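You operate a simulated robot arm through the tools that you are given. There is no shell and no other tool.

Carry out the task below with a simulated robot arm. There is one attempt and no reset: what you move stays moved.

TASK
Switch the small steamer off, cover it, and put its blue roll and the orange tape in the open drawer.
Fine: dial to low; glass lid on the round dish; shut the drawer.

Only the result counts: the job must be done as asked and must still hold three seconds after the hand-in. Knocking over, shifting, dropping, spilling or breaking anything else fails it. Lids that push on must go on centred and level and be pressed home; caps that screw on are set level and turned clockwise until they are tight.

THE ROBOT
A 7-joint arm with a fingered hand, fixed in place. Base frame: the origin is on the floor under the middle of its stand, x ahead of it, y to its left, z up. Readings come in mm, degrees, newtons and seconds.
With the tool pointing down near the work surface it reaches from about 360 to 700 mm from the base axis. Its first joint turns from -69.0 to 172.0 degrees. Payload 3.2 kg.
The TCP is the grasp point between the finger pads, 26 mm short of the fingertips. In the tool frame z runs along the fingers and y along their closing line. The gripper opens to 88 mm; its body begins 30 mm behind the TCP. The gripper is a hand of 5 fingers: y runs from the thumb to the fingers, the wrist lies at [-16, -108, -172] in the tool frame, and closing takes about 1.5 s.
Orientation is that of the tool frame in the base frame, as a unit quaternion [x, y, z, w]. With the fingers straight down and the wrist toward the robot, the tool's x, y and z point along [0, 1, 0], [1, 0, 0] and [0, 0, -1] of the base frame.

THE INTERFACE
- The arm moves only by the tool jog_arm. Its argument "series" is a list of rows, each a list of 6 numbers: the shift along the base's x, y, z in units of 40 mm (1.0 is 40 mm), then the turn, a rotation vector about the base's x, y, z in units of 5 degrees (1.0 is 5 degrees). In form: [[tx, ty, tz, wx, wy, wz], ...]. A call has 1 to 20 rows; each row shifts and turns the commanded pose from where the row before left it. "jaw" is the gripper command, from -1 (shut) to 1 (fully open), values between in proportion, set as the call begins (left out, the last holds). A call with a number of a shift or a turn outside -1 to 1 is refused whole. Each row takes 0.2 s and may step no farther than 50 mm and 8.6 degrees from the row before; otherwise, or with a gripper value out of range, the whole call is refused. A pose out of reach is approached as far as the arm can. The call stops where the force on the tool passes 60 N (or 10 N more than at its start, if that is more) or the arm is blocked; 0.2 s more then pass. The fingers move at their own pace (about 72 mm/s each) and stop on an object; they squeeze with about 33 N. The grip force told is the motor's: it shows also when the fingers shut on nothing. Time passes only in rows, and 0.2 s behind the last, so rows that do not move let the fingers close. The reply holds the time, the measured pose of the TCP, the force on the tool along the base axes, the opening and the grip force, in the units named above and with some noise, with the torque about the TCP (base axes, N m) and any sound that the robot's microphone picked up.
- Cameras (640 x 400 px; columns grow to the right, rows downward): "scene" is fixed at [51.2, -502.1, 1474.9]; the picture's right is [0.35, -0.94, 0.00], its down [-0.45, -0.17, -0.88] and it looks along [0.82, 0.31, -0.48] (base axes); focal length 247 px, centre (320, 200). "wrist" rides on the gripper at [67, -98, -117] in the tool frame; the picture's right is [-0.71, 0.33, -0.62], its down [-0.65, -0.65, 0.39] and it looks along [-0.28, 0.68, 0.68] (tool axes); focal length 234 px, centre (320, 200). There is no depth. A picture from a camera that has moved, and an enlarged one, comes with that camera's place and axes in the base frame and with its lens.
- snapshot(camera): a new picture of that camera. The clock stands still meanwhile.
- raise_lower(by): slides the trunk up (or, below 0, down) by that many mm; the arm rides with it, the base frame stays. It gives what a move gives, with no picture.
- finger_targets(index, middle, ring, little, thumb_bend, thumb_turn): sets how far each is bent, from 0 (flat) to 1 (curled in); at 0.3 the hand is open as for a grip, at 0.7 the pads meet at the TCP. One left out holds its place. A second passes; each finger stops where it meets its share of the squeeze, and holds until it gets a number again. A gripper value or a shape takes the hand back. It gives what a move gives, with no picture; readings hold the bend of each and the force on index, middle, ring, little, thumb and palm. thumb_turn goes from beside the hand (0) to across from the fingers (1), as for a grip.
- grasp_type(shape): the hand has 5 fingers and takes this shape, open, in about a second: jaw (thumb against the fingers, like two jaws); tri (thumb and two fingers); tip (a fingertip pinch); poke (one finger out to press); point (the index stretched); flat (the hand flat); cup (the hand cupped); fist (a fist). The gripper value then closes the fingers along that shape, each until it touches; the sizes above hold for jaw. It gives what a move gives, with no picture.
- close_up(camera, box): a new picture of the part [left, top, right, bottom] of that camera's present view, enlarged. The clock stands still meanwhile.
- job_done(): hands the job in; it is judged then, once.

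Nothing tells you positions but the pictures and the camera data. Unless the task says otherwise, let go and move clear before handing in.

The tools are called after "Request:" by a JSON object that holds its "method" and its "body". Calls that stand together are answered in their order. jog_arm: Moves the arm, as the interface text tells. Its arguments: {"type":"object","properties":{"series":{"type":"array"},"jaw":{"type":"number"}},"required":["series"]} The other tools are called the same way: raise_lower (by) moves the trunk up or down; grasp_type (shape) gives the hand a shape; finger_targets (index, middle, ring, little, thumb_bend, thumb_turn) moves the fingers one by one; snapshot (camera) takes a picture; close_up (camera, box) takes an enlarged picture of a part of a camera's view; job_done () hands the job in.

At the start:

```text
time_s: 0.0
position: [346.6, -244.1, 1385.3]
ee_rot: [0.708, 0.706, 0.0, 0.0]
wrist_force: [1.1, 0.4, -0.4]
moment: [-0.01, 0.01, -0.01]
opening: 87.7
grasp_force: 0.1
shape: jaw
bend: [0.3, 0.3, 0.3, 0.3, 0.3, 0.97]
finger forces: [0.1, 0.0, 0.1, 0.0, 0.1, 0.1]
trunk travel left (down, up): [-750.0, 90.0]
```

scene: 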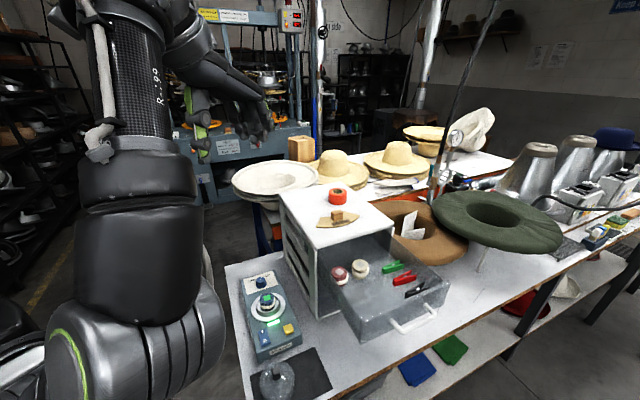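
wrist: 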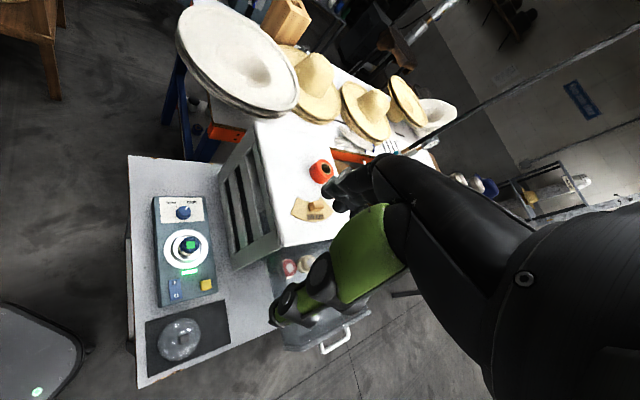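

I see a bench with a small steamer (dial, round dish, buttons), a glass lid on a dark mat, a drawer unit with an open drawer, and an orange tape roll on top of the cabinet. I'll take enlarged views first to locate everything.

Request:
{"method": "close_up", "body": {"camera": "scene", "box": [220, 260, 340, 400]}}

Request:
{"method": "close_up", "body": {"camera": "scene", "box": [270, 170, 460, 350]}}

Request:
{"method": "close_up", "body": {"camera": "wrist", "box": [120, 150, 260, 390]}}

Request:
{"method": "close_up", "body": {"camera": "wrist", "box": [220, 120, 380, 360]}}

```text
2.86 times, centred on (280, 330) of scene
camera zoom: at [51.2, -502.1, 1474.9], right [0.35, -0.94, 0.0], down [-0.45, -0.17, -0.88], along [0.82, 0.31, -0.48], focal length 704 px, centre (434, -171)
```

zoom: 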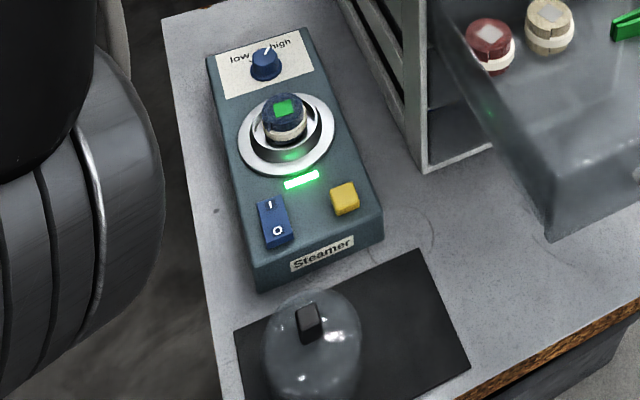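

```text
2.22 times, centred on (365, 260) of scene
camera zoom: at [51.2, -502.1, 1474.9], right [0.35, -0.94, 0.0], down [-0.45, -0.17, -0.88], along [0.82, 0.31, -0.48], focal length 548 px, centre (220, 67)
```

zoom: 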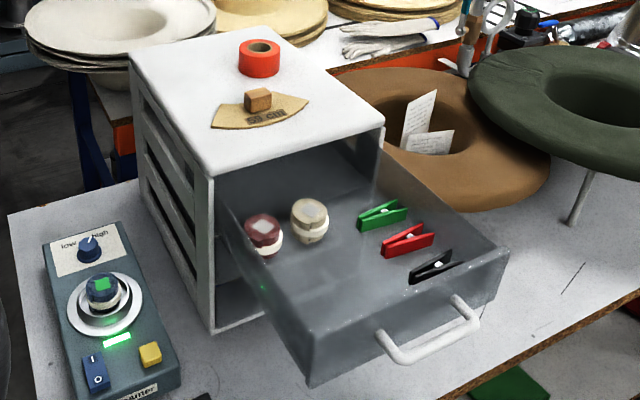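

```text
1.67 times, centred on (190, 270) of wrist
camera zoom: at [248.9, -177.4, 1503.0], right [0.33, -0.71, 0.62], down [-0.65, -0.65, -0.39], along [0.68, -0.28, -0.68], focal length 390 px, centre (537, 83)
```

zoom: 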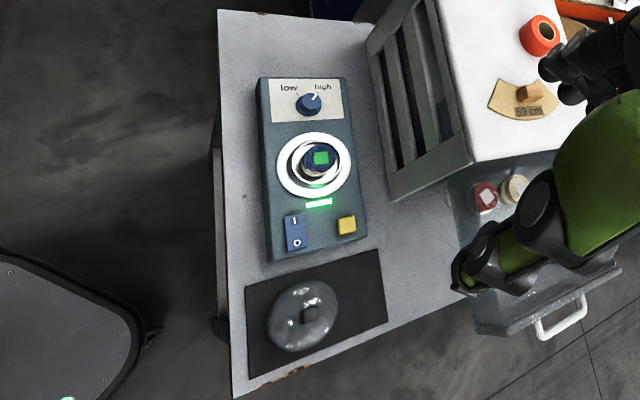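

```text
1.67 times, centred on (300, 240) of wrist
camera zoom: at [248.9, -177.4, 1503.0], right [0.33, -0.71, 0.62], down [-0.65, -0.65, -0.39], along [0.68, -0.28, -0.68], focal length 390 px, centre (353, 133)
```

zoom: 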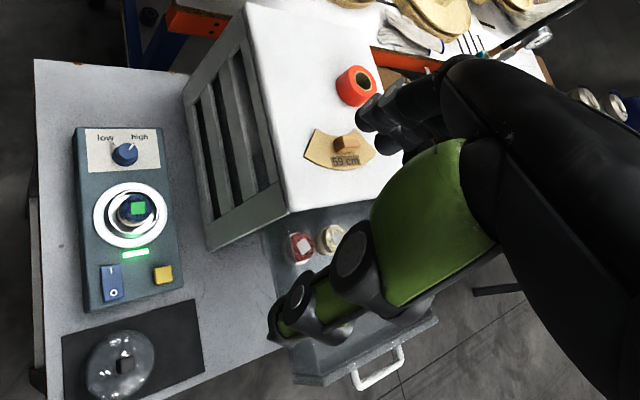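

The dial knob triangulates to about (525, -116, 852), the dish to about (456, -187), and the lid to about (313, -290). The drawer rolls are near (497, -386, 1010), its handle near (419, -572, 1024), and the tape near (724, -308, 1109). I'll lower the trunk a little and move toward the steamer for a closer look.

Request:
{"method": "raise_lower", "body": {"by": -200}}

Request:
{"method": "jog_arm", "body": {"series": [[0, 0.8, 0, 0, 0, 0], [0, 0.8, 0, 0, 0, 0], [0, 0.8, 0, 0, 0, 0], [0, 0.8, 0, 0, 0, 0], [0, 0.8, 0, 0, 0, 0]]}}

Request:
{"method": "snapshot", "body": {"camera": "wrist"}}

Request:
{"method": "snapshot", "body": {"camera": "scene"}}

```text
time_s: 2.2
position: [346.9, -244.0, 1186.2]
ee_rot: [0.708, 0.706, 0.0, 0.0]
wrist_force: [0.3, -0.6, -0.5]
moment: [0.02, 0.02, 0.02]
opening: 87.7
grasp_force: 0.0
shape: jaw
bend: [0.3, 0.3, 0.3, 0.3, 0.3, 0.97]
finger forces: [0.1, 0.1, 0.1, 0.1, 0.0, 0.0]
trunk travel left (down, up): [-550.0, 290.0]
```

```text
time_s: 3.4
position: [347.7, -81.7, 1185.9]
ee_rot: [0.708, 0.706, -0.001, -0.001]
wrist_force: [-0.5, 0.7, 0.0]
moment: [-0.01, 0.01, 0.06]
opening: 87.8
grasp_force: 0.1
shape: jaw
bend: [0.3, 0.3, 0.3, 0.3, 0.3, 0.97]
finger forces: [0.0, 0.0, 0.0, 0.0, 0.0, 0.0]
trunk travel left (down, up): [-550.0, 290.0]
```

```text
taken
camera wrist: at [249.5, -15.5, 1303.0], right [0.33, -0.71, 0.62], down [-0.65, -0.65, -0.39], along [0.68, -0.28, -0.68], focal length 234 px, centre (320, 200)
```

wrist: 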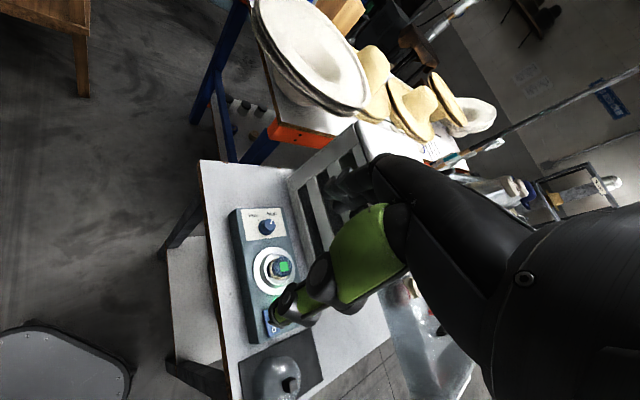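

```text
taken
```

scene: 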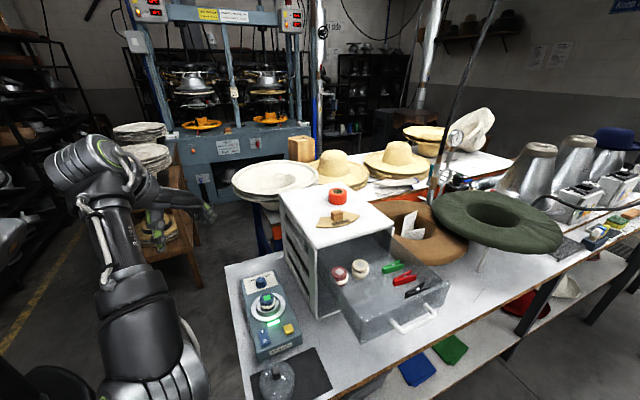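

The arm is clear and the scene camera now sees the full bench. I'll take fine enlargements to pin down positions.

Request:
{"method": "close_up", "body": {"camera": "scene", "box": [230, 265, 310, 315]}}

Request:
{"method": "close_up", "body": {"camera": "scene", "box": [235, 310, 345, 400]}}

Request:
{"method": "close_up", "body": {"camera": "scene", "box": [320, 240, 450, 345]}}

Request:
{"method": "close_up", "body": {"camera": "scene", "box": [275, 175, 405, 260]}}

Request:
{"method": "close_up", "body": {"camera": "wrist", "box": [220, 200, 330, 400]}}

```text
8.00 times, centred on (270, 290) of scene
camera zoom: at [51.2, -502.1, 1474.9], right [0.35, -0.94, 0.0], down [-0.45, -0.17, -0.88], along [0.82, 0.31, -0.48], focal length 1972 px, centre (720, -520)
```

zoom: 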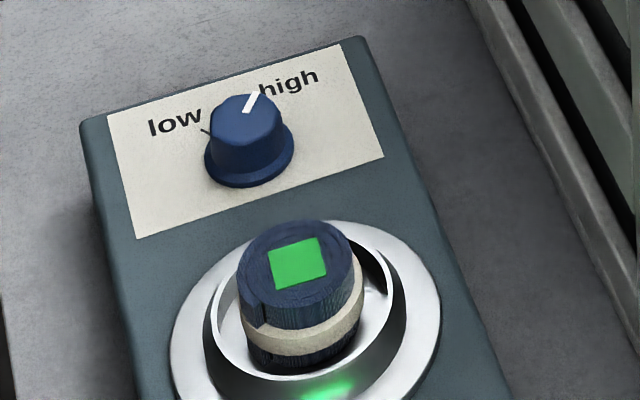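

```text
4.44 times, centred on (290, 355) of scene
camera zoom: at [51.2, -502.1, 1474.9], right [0.35, -0.94, 0.0], down [-0.45, -0.17, -0.88], along [0.82, 0.31, -0.48], focal length 1096 px, centre (453, -489)
```

zoom: 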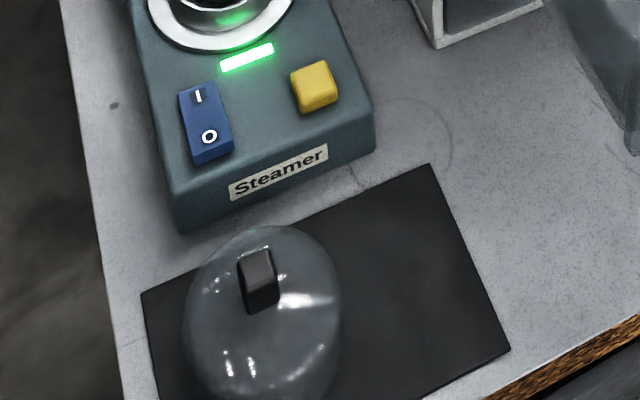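

```text
3.81 times, centred on (385, 292) of scene
camera zoom: at [51.2, -502.1, 1474.9], right [0.35, -0.94, 0.0], down [-0.45, -0.17, -0.88], along [0.82, 0.31, -0.48], focal length 939 px, centre (72, -152)
```

zoom: 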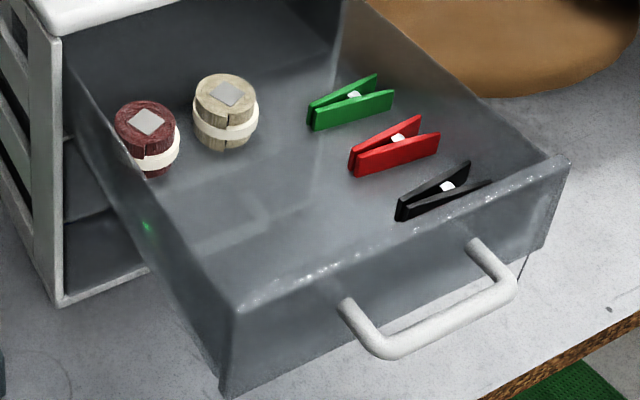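

```text
4.71 times, centred on (340, 218) of scene
camera zoom: at [51.2, -502.1, 1474.9], right [0.35, -0.94, 0.0], down [-0.45, -0.17, -0.88], along [0.82, 0.31, -0.48], focal length 1160 px, centre (226, 118)
```

zoom: 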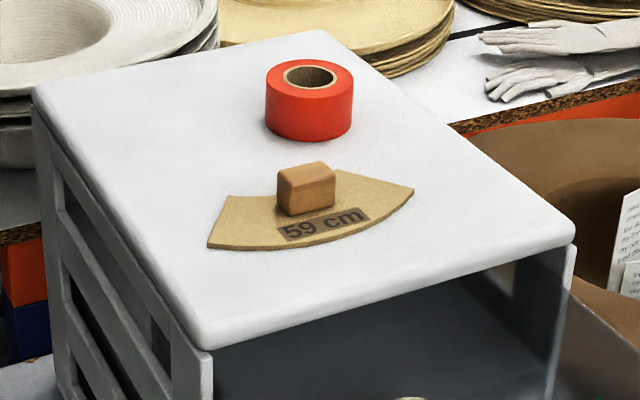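

```text
2.00 times, centred on (275, 300) of wrist
camera zoom: at [249.5, -15.5, 1303.0], right [0.33, -0.71, 0.62], down [-0.65, -0.65, -0.39], along [0.68, -0.28, -0.68], focal length 468 px, centre (410, 0)
```

zoom: 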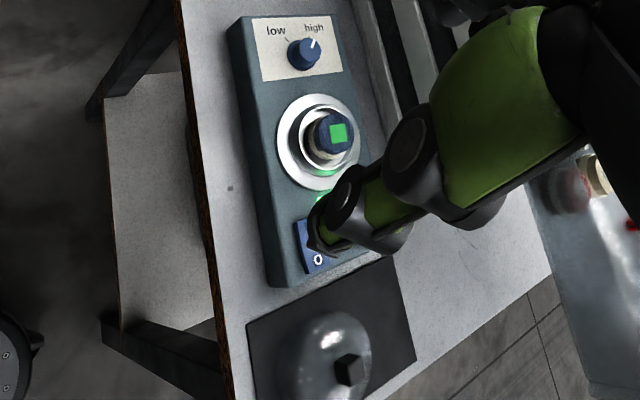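

Enlargements render sharply, so I can measure from a distance. I'll move to a spot where the hand doesn't block the steamer and measure the dish, switch, knob and lid from the wrist camera.

Request:
{"method": "jog_arm", "body": {"series": [[0, -0.9, 0.4, 0, 0, 0], [0, -0.9, 0.4, 0, 0, 0], [0, -0.7, 0.4, 0, 0, 0], [0, 0, 0, 0, 0, 0]]}}

Request:
{"method": "snapshot", "body": {"camera": "wrist"}}

```text
time_s: 4.4
position: [348.0, -184.5, 1235.2]
ee_rot: [0.707, 0.707, 0.001, 0.001]
wrist_force: [-0.6, 0.3, 0.0]
moment: [-0.02, 0.0, 0.03]
opening: 87.7
grasp_force: 0.1
shape: jaw
bend: [0.3, 0.3, 0.3, 0.3, 0.3, 0.97]
finger forces: [0.0, 0.0, 0.1, 0.0, 0.0, 0.0]
trunk travel left (down, up): [-550.0, 290.0]
```

```text
taken
camera wrist: at [250.2, -118.5, 1351.6], right [0.33, -0.71, 0.62], down [-0.65, -0.65, -0.39], along [0.68, -0.28, -0.68], focal length 234 px, centre (320, 200)
```

wrist: 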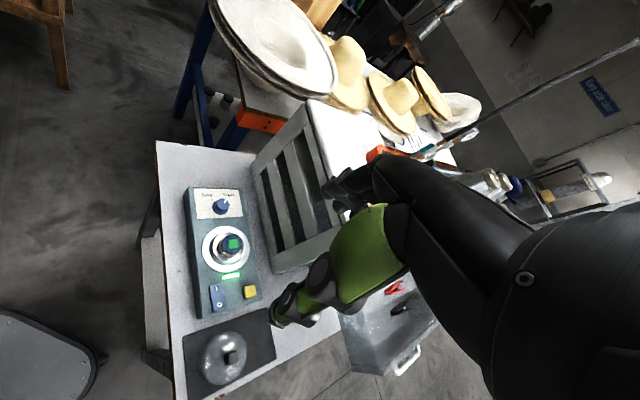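

Request:
{"method": "close_up", "body": {"camera": "wrist", "box": [180, 180, 260, 230]}}

Request:
{"method": "close_up", "body": {"camera": "wrist", "box": [185, 220, 265, 270]}}

Request:
{"method": "close_up", "body": {"camera": "wrist", "box": [185, 270, 265, 320]}}

Request:
{"method": "close_up", "body": {"camera": "wrist", "box": [180, 315, 280, 400]}}

Request:
{"method": "close_up", "body": {"camera": "scene", "box": [240, 280, 300, 330]}}

Request:
{"method": "close_up", "body": {"camera": "scene", "box": [240, 350, 320, 400]}}

```text
8.00 times, centred on (220, 205) of wrist
camera zoom: at [250.2, -118.5, 1351.6], right [0.33, -0.71, 0.62], down [-0.65, -0.65, -0.39], along [0.68, -0.28, -0.68], focal length 1873 px, centre (1120, 160)
```

zoom: 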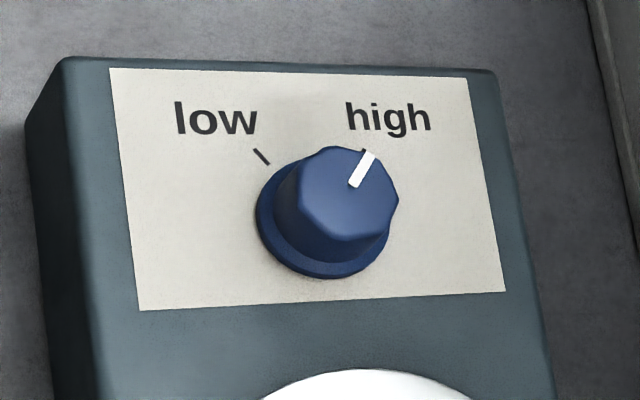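

```text
8.00 times, centred on (225, 245) of wrist
camera zoom: at [250.2, -118.5, 1351.6], right [0.33, -0.71, 0.62], down [-0.65, -0.65, -0.39], along [0.68, -0.28, -0.68], focal length 1873 px, centre (1080, -160)
```

zoom: 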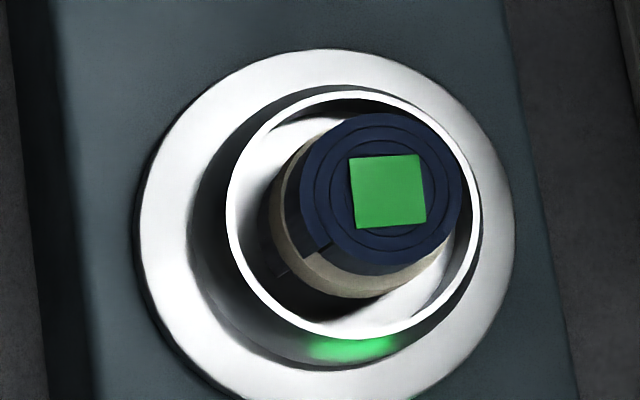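

```text
8.00 times, centred on (225, 295) of wrist
camera zoom: at [250.2, -118.5, 1351.6], right [0.33, -0.71, 0.62], down [-0.65, -0.65, -0.39], along [0.68, -0.28, -0.68], focal length 1873 px, centre (1080, -560)
```

zoom: 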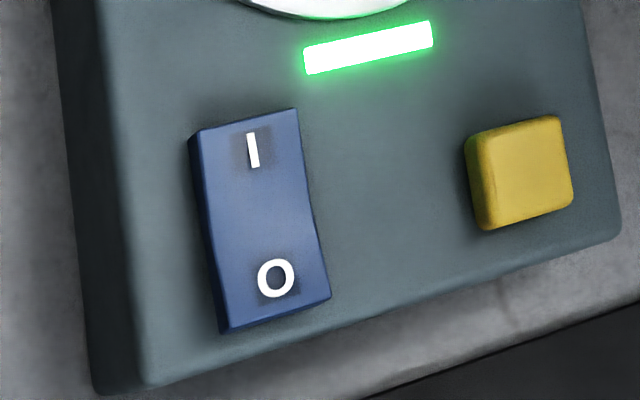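

```text
4.71 times, centred on (230, 358) of wrist
camera zoom: at [250.2, -118.5, 1351.6], right [0.33, -0.71, 0.62], down [-0.65, -0.65, -0.39], along [0.68, -0.28, -0.68], focal length 1102 px, centre (744, -541)
```

zoom: 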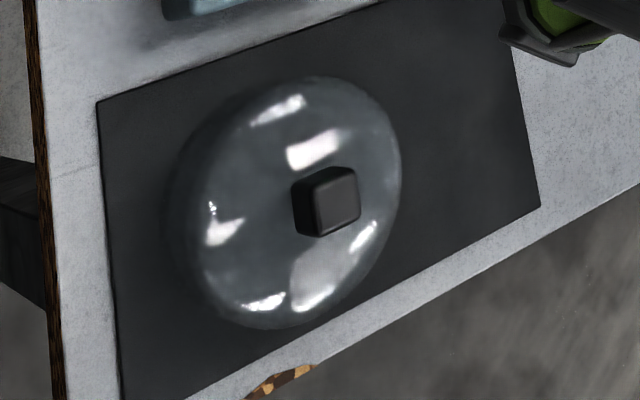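

```text
8.00 times, centred on (270, 305) of scene
camera zoom: at [51.2, -502.1, 1474.9], right [0.35, -0.94, 0.0], down [-0.45, -0.17, -0.88], along [0.82, 0.31, -0.48], focal length 1972 px, centre (720, -640)
```

zoom: 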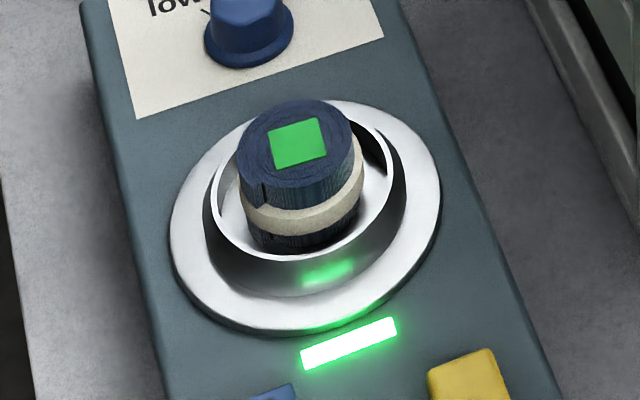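

```text
8.00 times, centred on (280, 375) of scene
camera zoom: at [51.2, -502.1, 1474.9], right [0.35, -0.94, 0.0], down [-0.45, -0.17, -0.88], along [0.82, 0.31, -0.48], focal length 1972 px, centre (640, -1200)
```

zoom: 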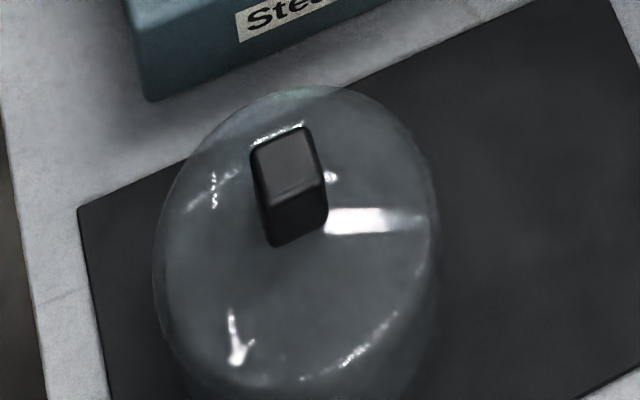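

I now have good measurements. The steamer is aligned at 45°, the knob is at about (522, -117) with its top near z 867, and the dish rim is centred at (456, -184) near z 862. The roll top is near z 885, and the "O" end of the rocker is at about (360, -234, 853). Next I'll take the poke shape and see where the fingertip ends up.

Request:
{"method": "grasp_type", "body": {"shape": "poke"}}

Request:
{"method": "snapshot", "body": {"camera": "scene"}}

Request:
{"method": "snapshot", "body": {"camera": "wrist"}}

```text
time_s: 5.3
position: [349.5, -185.0, 1235.0]
ee_rot: [0.707, 0.707, 0.002, 0.001]
wrist_force: [-0.3, 0.7, 0.2]
moment: [0.01, 0.0, -0.02]
opening: 0.0
grasp_force: 0.1
shape: poke
bend: [0.7, 0.7, 0.99, 0.99, 0.0, 1.0]
finger forces: [0.0, 0.0, 0.0, 0.1, 0.0, 0.0]
trunk travel left (down, up): [-550.0, 290.0]
```

```text
taken
```

scene: 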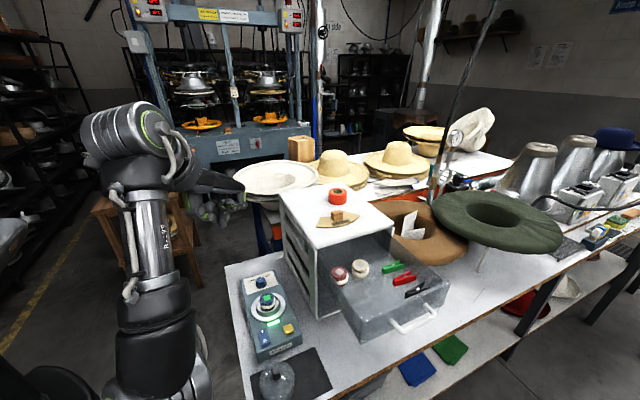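

```text
taken
camera wrist: at [250.2, -118.5, 1351.5], right [0.33, -0.71, 0.62], down [-0.65, -0.65, -0.39], along [0.68, -0.28, -0.68], focal length 234 px, centre (320, 200)
```

wrist: 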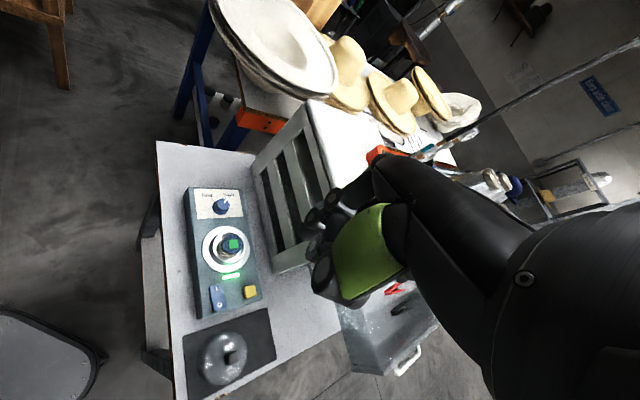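

Request:
{"method": "close_up", "body": {"camera": "scene", "box": [160, 140, 260, 240]}}

Request:
{"method": "close_up", "body": {"camera": "wrist", "box": [290, 130, 430, 320]}}

```text
4.00 times, centred on (210, 190) of scene
camera zoom: at [51.2, -502.1, 1474.9], right [0.35, -0.94, 0.0], down [-0.45, -0.17, -0.88], along [0.82, 0.31, -0.48], focal length 986 px, centre (760, 240)
```

zoom: 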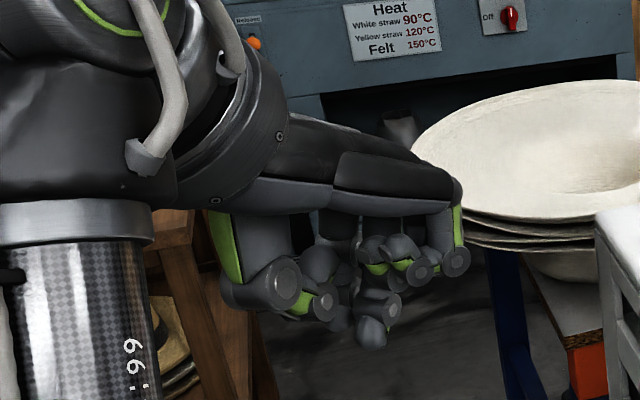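

```text
2.11 times, centred on (360, 225) of wrist
camera zoom: at [250.2, -118.5, 1351.5], right [0.33, -0.71, 0.62], down [-0.65, -0.65, -0.39], along [0.68, -0.28, -0.68], focal length 493 px, centre (236, 147)
```

zoom: 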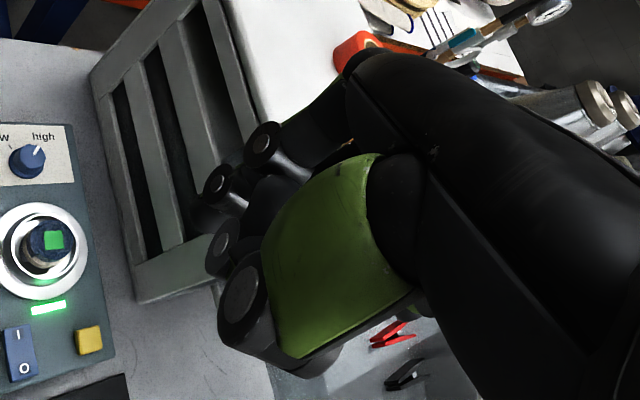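

Request:
{"method": "close_up", "body": {"camera": "scene", "box": [205, 180, 245, 232]}}

Request:
{"method": "finger_targets", "body": {"index": 0.7, "middle": 1.0, "ring": 1.0, "little": 1.0}}

Request:
{"method": "close_up", "body": {"camera": "scene", "box": [205, 180, 245, 232]}}

Request:
{"method": "close_up", "body": {"camera": "wrist", "box": [290, 130, 430, 320]}}

```text
7.69 times, centred on (225, 206) of scene
camera zoom: at [51.2, -502.1, 1474.9], right [0.35, -0.94, 0.0], down [-0.45, -0.17, -0.88], along [0.82, 0.31, -0.48], focal length 1897 px, centre (1051, 154)
```

zoom: 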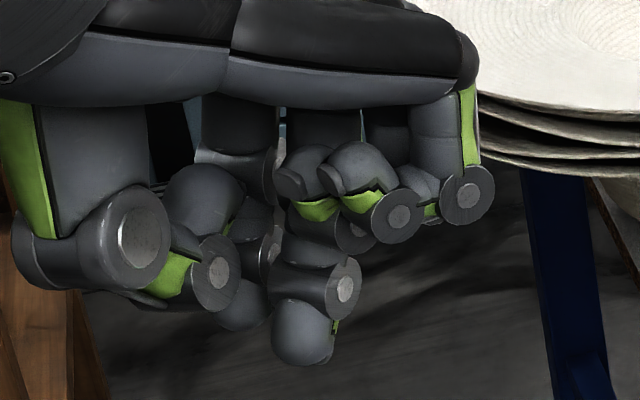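

```text
time_s: 6.3
position: [348.0, -185.0, 1234.5]
ee_rot: [0.707, 0.707, 0.002, 0.001]
wrist_force: [-0.1, 0.7, 0.6]
moment: [-0.02, 0.03, 0.0]
opening: 23.3
grasp_force: 0.0
shape: fingers
bend: [0.7, 1.0, 1.0, 1.0, 0.0, 1.0]
finger forces: [0.0, 0.0, 0.1, 0.0, 0.0, 0.0]
trunk travel left (down, up): [-550.0, 290.0]
```

```text
7.69 times, centred on (225, 206) of scene
camera zoom: at [51.2, -502.1, 1474.9], right [0.35, -0.94, 0.0], down [-0.45, -0.17, -0.88], along [0.82, 0.31, -0.48], focal length 1897 px, centre (1051, 154)
```

zoom: 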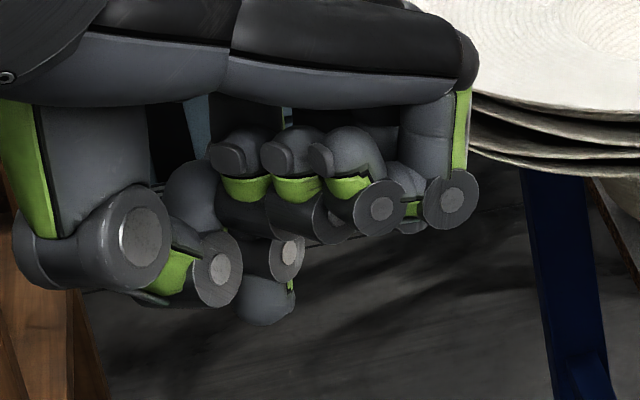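

```text
2.11 times, centred on (360, 225) of wrist
camera zoom: at [250.2, -118.5, 1351.5], right [0.33, -0.71, 0.62], down [-0.65, -0.65, -0.39], along [0.68, -0.28, -0.68], focal length 493 px, centre (236, 147)
```

zoom: 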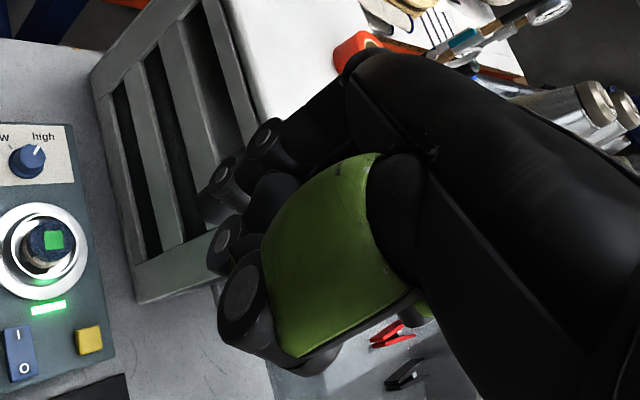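

In this shape the index is the lowest point, about 25 mm beyond the TCP. I'll descend over the switch in stages and check alignment with the cameras.

Request:
{"method": "jog_arm", "body": {"series": [[0, -0.5, -1, 0, 0, 0], [0, -0.5, -1, 0, 0, 0], [0, -0.5, -1, 0, 0, 0], [0, 0, -1, 0, 0, 0], [0, 0, -1, 0, 0, 0], [0, 0, 0, 0, 0, 0]]}}

Request:
{"method": "snapshot", "body": {"camera": "scene"}}

Request:
{"method": "snapshot", "body": {"camera": "wrist"}}

```text
time_s: 7.7
position: [348.8, -243.3, 1033.4]
ee_rot: [0.708, 0.707, 0.002, 0.001]
wrist_force: [-0.4, 0.8, 0.7]
moment: [0.0, 0.0, -0.01]
opening: 22.9
grasp_force: 0.0
shape: fingers
bend: [0.7, 1.0, 1.0, 1.0, 0.0, 1.0]
finger forces: [0.0, 0.0, 0.0, 0.0, 0.0, 0.1]
trunk travel left (down, up): [-550.0, 290.0]
```

```text
taken
```

scene: 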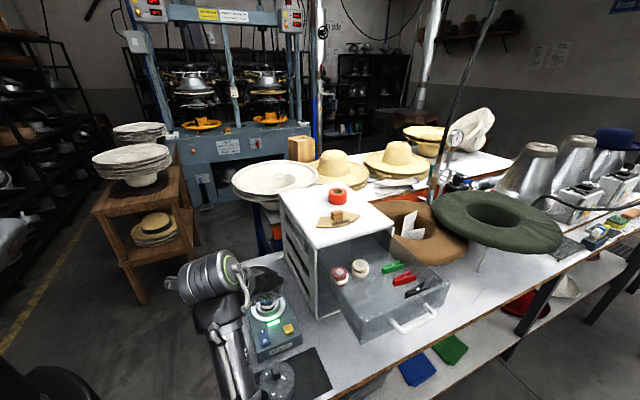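

```text
taken
camera wrist: at [251.1, -177.4, 1150.6], right [0.33, -0.71, 0.62], down [-0.65, -0.65, -0.39], along [0.68, -0.28, -0.68], focal length 234 px, centre (320, 200)
```

wrist: 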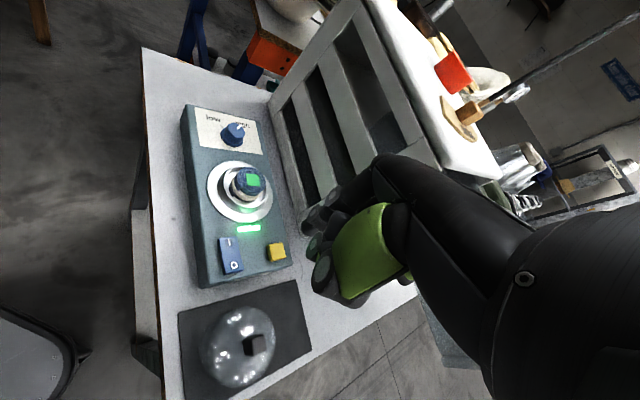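

Request:
{"method": "jog_arm", "body": {"series": [[0, 0, -1, 0, 0, 0], [0, 0, -1, 0, 0, 0], [0, 0, -0.8, 0, 0, 0], [0, 0, 0, 0, 0, 0]]}}

Request:
{"method": "close_up", "body": {"camera": "scene", "box": [240, 280, 320, 380]}}

Request:
{"method": "snapshot", "body": {"camera": "wrist"}}

```text
time_s: 8.7
position: [347.0, -244.7, 922.8]
ee_rot: [0.708, 0.706, 0.0, 0.001]
wrist_force: [0.1, 0.3, 0.2]
moment: [-0.03, 0.0, 0.0]
opening: 23.1
grasp_force: 0.1
shape: fingers
bend: [0.7, 1.0, 1.0, 1.0, 0.0, 1.0]
finger forces: [0.1, 0.0, 0.0, 0.0, 0.0, 0.0]
trunk travel left (down, up): [-550.0, 290.0]
```

```text
4.00 times, centred on (280, 330) of scene
camera zoom: at [51.2, -502.1, 1474.9], right [0.35, -0.94, 0.0], down [-0.45, -0.17, -0.88], along [0.82, 0.31, -0.48], focal length 986 px, centre (480, -320)
```

zoom: 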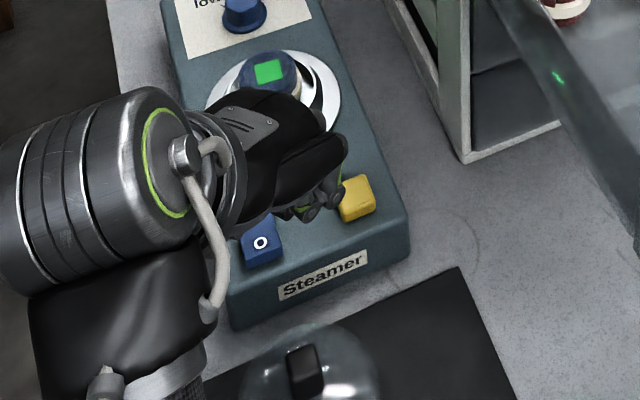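

```text
taken
camera wrist: at [248.3, -177.9, 1040.0], right [0.33, -0.71, 0.62], down [-0.65, -0.65, -0.39], along [0.68, -0.28, -0.68], focal length 234 px, centre (320, 200)
```

wrist: 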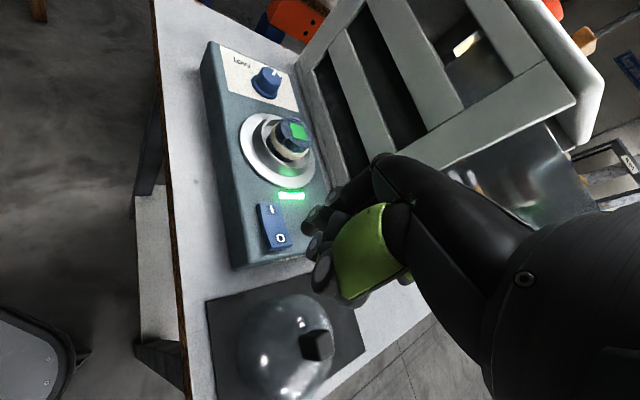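

Request:
{"method": "close_up", "body": {"camera": "wrist", "box": [240, 180, 360, 300]}}

Request:
{"method": "close_up", "body": {"camera": "scene", "box": [285, 315, 335, 345]}}

```text
3.33 times, centred on (300, 240) of wrist
camera zoom: at [248.3, -177.9, 1040.0], right [0.33, -0.71, 0.62], down [-0.65, -0.65, -0.39], along [0.68, -0.28, -0.68], focal length 781 px, centre (387, 67)
```

zoom: 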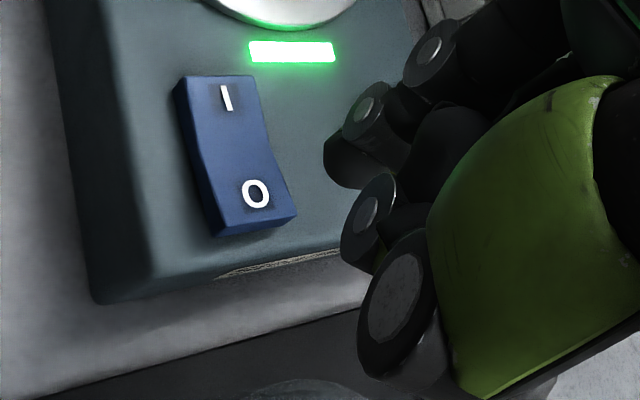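

```text
12.80 times, centred on (310, 330) of scene
camera zoom: at [51.2, -502.1, 1474.9], right [0.35, -0.94, 0.0], down [-0.45, -0.17, -0.88], along [0.82, 0.31, -0.48], focal length 3156 px, centre (448, -1464)
```

zoom: 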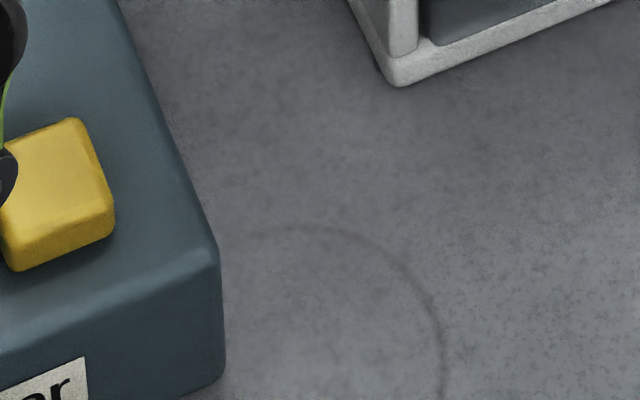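

The index tip is at about TCP + (7, 9, -26), which puts it almost over "O". I'll shift 3 mm, descend close, then press in small steps while watching the force.

Request:
{"method": "jog_arm", "body": {"series": [[0.1, -0.05, -0.4, 0, 0, 0], [0, 0, -0.4, 0, 0, 0], [0, 0, 0, 0, 0, 0]]}}

Request:
{"method": "close_up", "body": {"camera": "wrist", "box": [240, 180, 360, 300]}}

```text
time_s: 9.5
position: [349.4, -246.7, 890.5]
ee_rot: [0.707, 0.707, 0.0, 0.001]
wrist_force: [0.6, -0.4, -0.1]
moment: [0.02, -0.01, -0.02]
opening: 23.1
grasp_force: 0.1
shape: fingers
bend: [0.7, 1.0, 1.0, 1.0, 0.0, 1.0]
finger forces: [0.0, 0.0, 0.1, 0.0, 0.0, 0.0]
trunk travel left (down, up): [-550.0, 290.0]
```

```text
3.33 times, centred on (300, 240) of wrist
camera zoom: at [252.7, -180.4, 1008.1], right [0.33, -0.71, 0.62], down [-0.65, -0.65, -0.39], along [0.68, -0.28, -0.68], focal length 781 px, centre (387, 67)
```

zoom: 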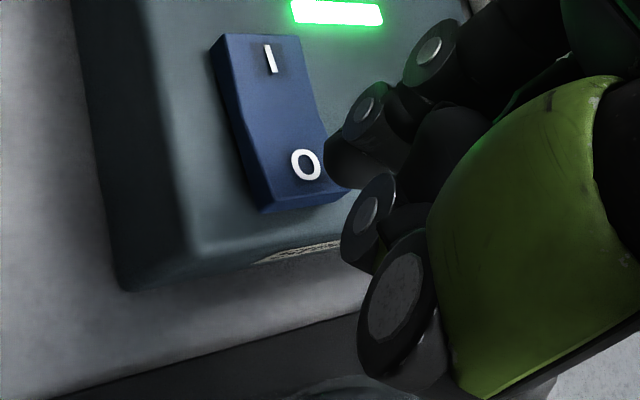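

Request:
{"method": "jog_arm", "body": {"series": [[0, 0, -0.1, 0, 0, 0], [0, 0, -0.1, 0, 0, 0], [0, 0, 0, 0, 0, 0]]}}

```text
time_s: 10.3
position: [350.7, -247.7, 882.4]
ee_rot: [0.707, 0.707, 0.001, 0.001]
wrist_force: [0.2, -0.5, 0.0]
moment: [0.0, 0.0, 0.0]
opening: 23.0
grasp_force: 0.1
shape: fingers
bend: [0.7, 1.0, 1.0, 1.0, 0.0, 1.0]
finger forces: [0.1, 0.0, 0.1, 0.0, 0.0, 0.1]
trunk travel left (down, up): [-550.0, 290.0]
```

Request:
{"method": "jog_arm", "body": {"series": [[0, 0, -0.05, 0, 0, 0], [0, 0, -0.05, 0, 0, 0], [0, 0, 0, 0, 0, 0]]}}

Request:
{"method": "close_up", "body": {"camera": "wrist", "box": [240, 160, 360, 280]}}

```text
time_s: 11.1
position: [350.3, -246.7, 877.9]
ee_rot: [0.708, 0.706, 0.0, 0.0]
wrist_force: [-0.3, -0.2, 0.5]
moment: [-0.02, -0.02, -0.02]
opening: 23.1
grasp_force: 0.1
shape: fingers
bend: [0.7, 1.0, 1.0, 1.0, 0.0, 1.0]
finger forces: [0.0, 0.1, 0.1, 0.0, 0.1, 0.0]
trunk travel left (down, up): [-550.0, 290.0]
```

```text
3.33 times, centred on (300, 220) of wrist
camera zoom: at [252.9, -180.2, 995.6], right [0.33, -0.71, 0.62], down [-0.65, -0.65, -0.39], along [0.68, -0.28, -0.68], focal length 781 px, centre (387, 133)
```

zoom: 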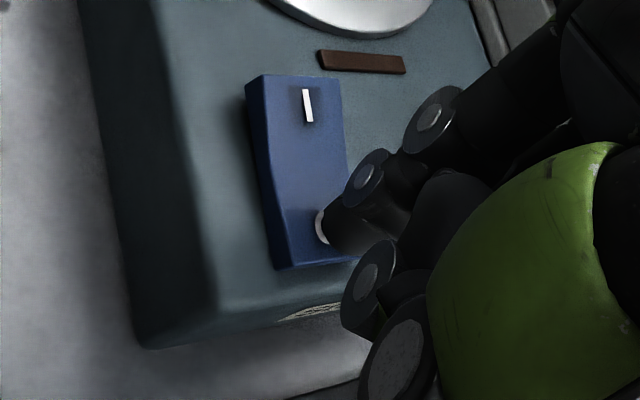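

The LED has gone dark, so the steamer is switched off. I'll lift clear and confirm.

Request:
{"method": "jog_arm", "body": {"series": [[0, 0, 0.5, 0, 0, 0], [0, 0, 1, 0, 0, 0], [0, 0, 1, 0, 0, 0], [0, 0, 1, 0, 0, 0], [0, 0, 0, 0, 0, 0]]}}

Request:
{"method": "snapshot", "body": {"camera": "wrist"}}

```text
time_s: 12.3
position: [350.1, -246.3, 1019.3]
ee_rot: [0.707, 0.708, 0.001, -0.001]
wrist_force: [0.0, 0.9, 0.6]
moment: [-0.01, 0.02, 0.01]
opening: 22.9
grasp_force: 0.0
shape: fingers
bend: [0.7, 1.0, 1.0, 1.0, 0.0, 1.0]
finger forces: [0.1, 0.0, 0.0, 0.0, 0.0, 0.0]
trunk travel left (down, up): [-550.0, 290.0]
```

```text
taken
camera wrist: at [253.1, -180.3, 1135.6], right [0.33, -0.71, 0.62], down [-0.65, -0.65, -0.39], along [0.68, -0.28, -0.68], focal length 234 px, centre (320, 200)
```

wrist: 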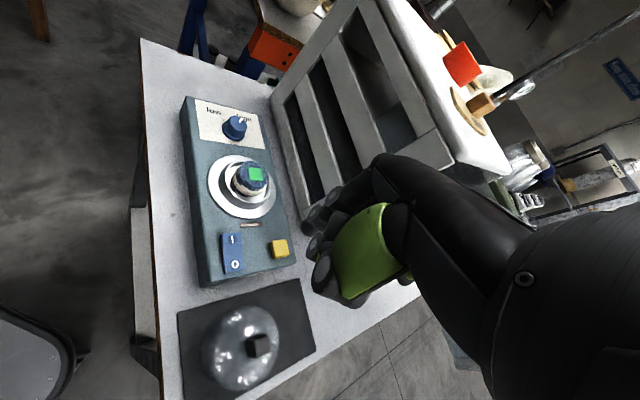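

The steamer is off. Next is the dial, so I'll switch to the three-finger shape and measure the knob again from this nearer viewpoint.

Request:
{"method": "grasp_type", "body": {"shape": "tri"}}

Request:
{"method": "close_up", "body": {"camera": "wrist", "box": [190, 85, 290, 150]}}

Request:
{"method": "close_up", "body": {"camera": "wrist", "box": [260, 160, 420, 310]}}

Request:
{"method": "close_up", "body": {"camera": "wrist", "box": [190, 145, 290, 225]}}

Request:
{"method": "close_up", "body": {"camera": "wrist", "box": [190, 290, 320, 395]}}

```text
time_s: 13.2
position: [350.0, -245.4, 1018.6]
ee_rot: [0.708, 0.706, 0.0, 0.0]
wrist_force: [-0.1, -0.2, 0.5]
moment: [-0.01, -0.03, 0.04]
opening: 87.8
grasp_force: 0.1
shape: tri
bend: [0.3, 0.3, 0.99, 0.99, 0.3, 0.97]
finger forces: [0.1, 0.1, 0.0, 0.1, 0.1, 0.0]
trunk travel left (down, up): [-550.0, 290.0]
```

```text
6.15 times, centred on (240, 118) of wrist
camera zoom: at [253.2, -180.1, 1135.3], right [0.33, -0.71, 0.62], down [-0.65, -0.65, -0.39], along [0.68, -0.28, -0.68], focal length 1441 px, centre (812, 708)
```

zoom: 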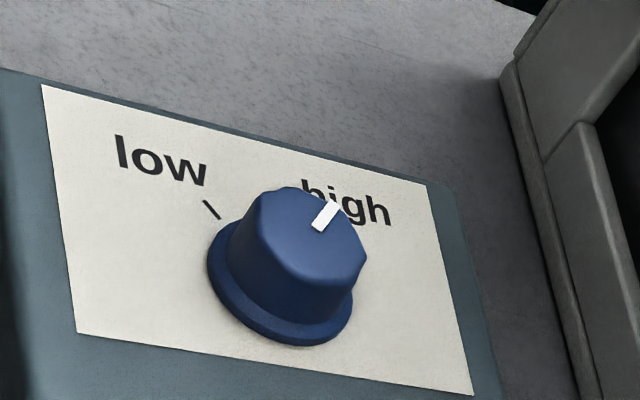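

```text
2.67 times, centred on (340, 235) of wrist
camera zoom: at [253.2, -180.1, 1135.3], right [0.33, -0.71, 0.62], down [-0.65, -0.65, -0.39], along [0.68, -0.28, -0.68], focal length 624 px, centre (267, 107)
```

zoom: 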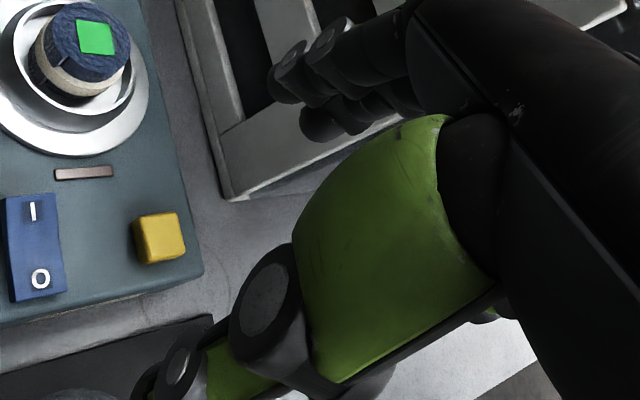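

```text
5.00 times, centred on (240, 185) of wrist
camera zoom: at [253.2, -180.1, 1135.3], right [0.33, -0.71, 0.62], down [-0.65, -0.65, -0.39], along [0.68, -0.28, -0.68], focal length 1171 px, centre (720, 275)
```

zoom: 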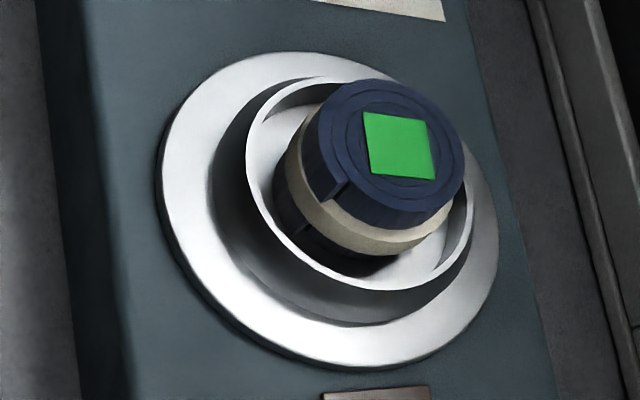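

```text
3.81 times, centred on (255, 342) of wrist
camera zoom: at [253.2, -180.1, 1135.3], right [0.33, -0.71, 0.62], down [-0.65, -0.65, -0.39], along [0.68, -0.28, -0.68], focal length 892 px, centre (568, -343)
```

zoom: 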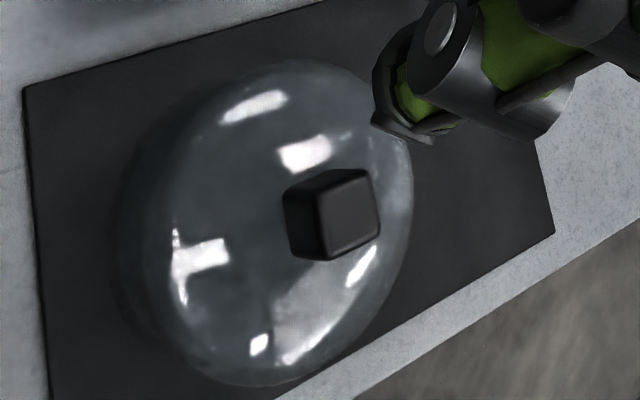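

The knob centre triangulates to (521, -118) with its base near z 848. I'll move over it with the hand yawed -40°, leaving room to turn the knob about 67° counter-clockwise.

Request:
{"method": "jog_arm", "body": {"series": [[0.43, 0.32, -0.05, 0, 0, -0.8], [0.43, 0.32, -0.05, 0, 0, -0.8], [0.43, 0.32, -0.05, 0, 0, -0.8], [0.43, 0.32, -0.05, 0, 0, -0.8], [0.43, 0.32, -0.05, 0, 0, -0.8], [0.43, 0.32, -0.05, 0, 0, -0.8], [0.43, 0.32, -0.05, 0, 0, -0.8], [0.43, 0.32, -0.05, 0, 0, -0.8], [0.43, 0.32, -0.05, 0, 0, -0.8], [0.43, 0.32, -0.05, 0, 0, -0.8], [0, 0, 0, 0, 0, 0]]}}

Request:
{"method": "snapshot", "body": {"camera": "wrist"}}

Request:
{"method": "snapshot", "body": {"camera": "scene"}}

```text
time_s: 15.6
position: [522.7, -117.9, 998.7]
ee_rot: [0.907, 0.421, 0.001, 0.0]
wrist_force: [-0.2, -0.3, 0.3]
moment: [0.03, 0.06, 0.02]
opening: 87.8
grasp_force: 0.1
shape: tri
bend: [0.3, 0.3, 0.99, 0.99, 0.3, 0.97]
finger forces: [0.0, 0.1, 0.1, 0.1, 0.0, 0.0]
trunk travel left (down, up): [-550.0, 290.0]
```

```text
taken
camera wrist: at [490.6, -4.5, 1114.8], right [-0.2, -0.76, 0.62], down [-0.92, -0.07, -0.39], along [0.34, -0.65, -0.68], focal length 234 px, centre (320, 200)
```

wrist: 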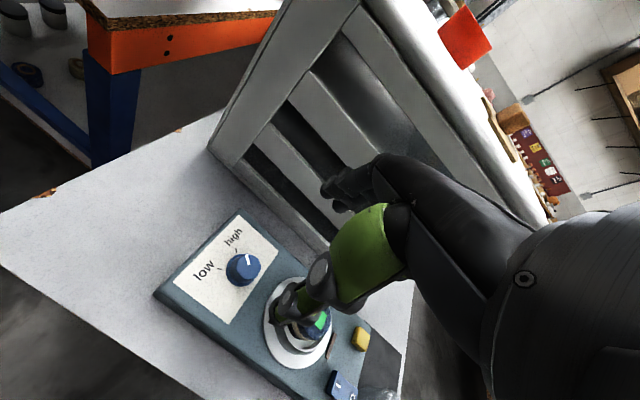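

```text
taken
```

scene: 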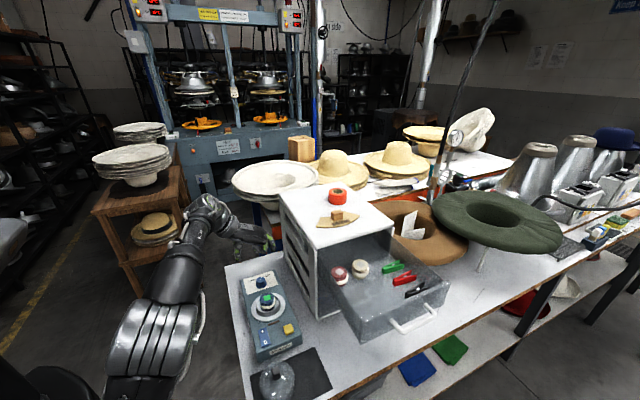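

Request:
{"method": "close_up", "body": {"camera": "wrist", "box": [190, 210, 290, 310]}}

Request:
{"method": "close_up", "body": {"camera": "scene", "box": [180, 190, 290, 300]}}

```text
4.00 times, centred on (240, 260) of wrist
camera zoom: at [490.6, -4.5, 1114.8], right [-0.2, -0.76, 0.62], down [-0.92, -0.07, -0.39], along [0.34, -0.65, -0.68], focal length 937 px, centre (640, -40)
```

zoom: 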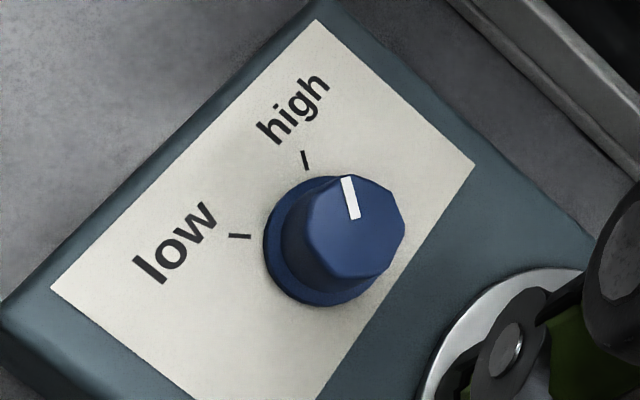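

```text
3.64 times, centred on (235, 245) of scene
camera zoom: at [51.2, -502.1, 1474.9], right [0.35, -0.94, 0.0], down [-0.45, -0.17, -0.88], along [0.82, 0.31, -0.48], focal length 897 px, centre (629, 36)
```

zoom: 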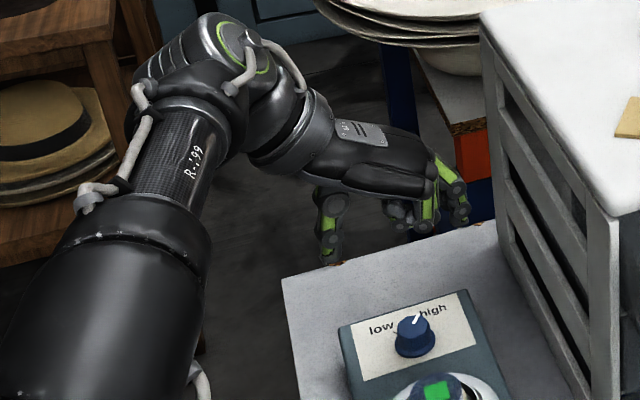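

Both ticks are visible: the pointer sits near "high" and "low" is about 60° counter-clockwise. Refined knob centre is (525.5, -116), base z 847. I'll descend around it.

Request:
{"method": "jog_arm", "body": {"series": [[0.07, 0.05, -0.8, 0, 0, 0], [0, 0, -0.8, 0, 0, 0], [0, 0, -0.6, 0, 0, 0], [0, 0, 0, 0, 0, 0]]}}

Request:
{"method": "close_up", "body": {"camera": "wrist", "box": [200, 120, 420, 340]}}

Request:
{"method": "close_up", "body": {"camera": "scene", "box": [210, 230, 310, 330]}}

```text
time_s: 16.6
position: [525.6, -116.2, 910.3]
ee_rot: [0.907, 0.422, 0.001, 0.0]
wrist_force: [-0.4, 0.4, -0.2]
moment: [0.0, 0.01, 0.01]
opening: 88.1
grasp_force: 0.0
shape: tri
bend: [0.3, 0.3, 0.99, 0.99, 0.3, 0.97]
finger forces: [0.1, 0.0, 0.1, 0.0, 0.0, 0.0]
trunk travel left (down, up): [-550.0, 290.0]
```

```text
1.82 times, centred on (310, 230) of wrist
camera zoom: at [493.4, -2.3, 1026.9], right [-0.2, -0.76, 0.62], down [-0.92, -0.08, -0.39], along [0.34, -0.65, -0.68], focal length 426 px, centre (338, 146)
```

zoom: 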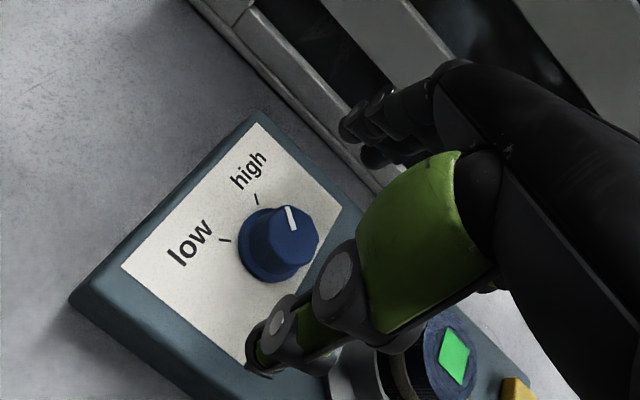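

```text
4.00 times, centred on (260, 280) of scene
camera zoom: at [51.2, -502.1, 1474.9], right [0.35, -0.94, 0.0], down [-0.45, -0.17, -0.88], along [0.82, 0.31, -0.48], focal length 986 px, centre (560, -120)
```

zoom: 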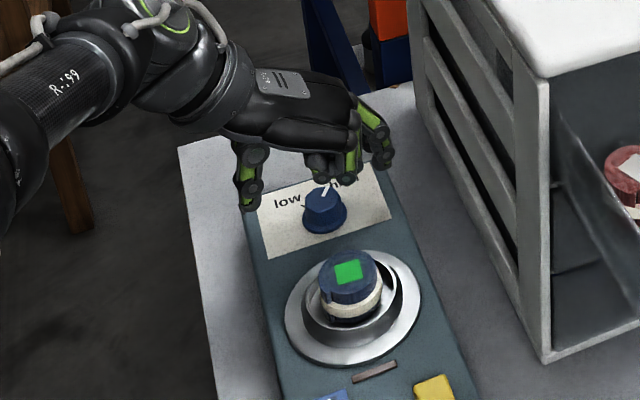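

Request:
{"method": "jog_arm", "body": {"series": [[0, 0, -0.3, 0, 0, 0], [0, 0, -0.3, 0, 0, 0], [0, 0, -0.25, 0, 0, 0], [0, 0, 0, 0, 0, 0]]}}

Request:
{"method": "close_up", "body": {"camera": "wrist", "box": [200, 120, 420, 340]}}

Request:
{"method": "close_up", "body": {"camera": "scene", "box": [220, 240, 300, 300]}}

```text
time_s: 17.6
position: [527.0, -114.8, 876.6]
ee_rot: [0.907, 0.422, 0.001, 0.0]
wrist_force: [-0.2, -0.7, -0.4]
moment: [-0.01, -0.02, 0.01]
opening: 87.9
grasp_force: 0.1
shape: tri
bend: [0.3, 0.3, 0.99, 0.99, 0.3, 0.97]
finger forces: [0.0, 0.0, 0.1, 0.0, 0.0, 0.0]
trunk travel left (down, up): [-550.0, 290.0]
```

```text
1.82 times, centred on (310, 230) of wrist
camera zoom: at [494.4, -2.3, 992.9], right [-0.2, -0.76, 0.62], down [-0.92, -0.08, -0.39], along [0.34, -0.65, -0.68], focal length 426 px, centre (338, 146)
```

zoom: 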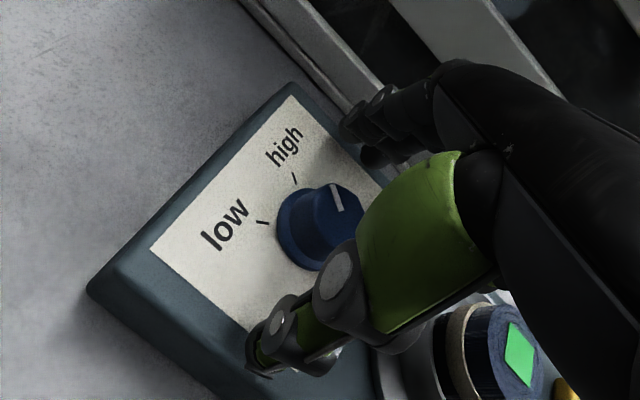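

```text
6.67 times, centred on (260, 270) of scene
camera zoom: at [51.2, -502.1, 1474.9], right [0.35, -0.94, 0.0], down [-0.45, -0.17, -0.88], along [0.82, 0.31, -0.48], focal length 1644 px, centre (720, -267)
```

zoom: 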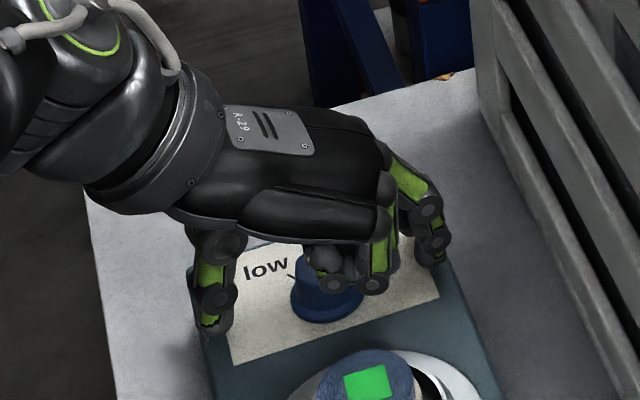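

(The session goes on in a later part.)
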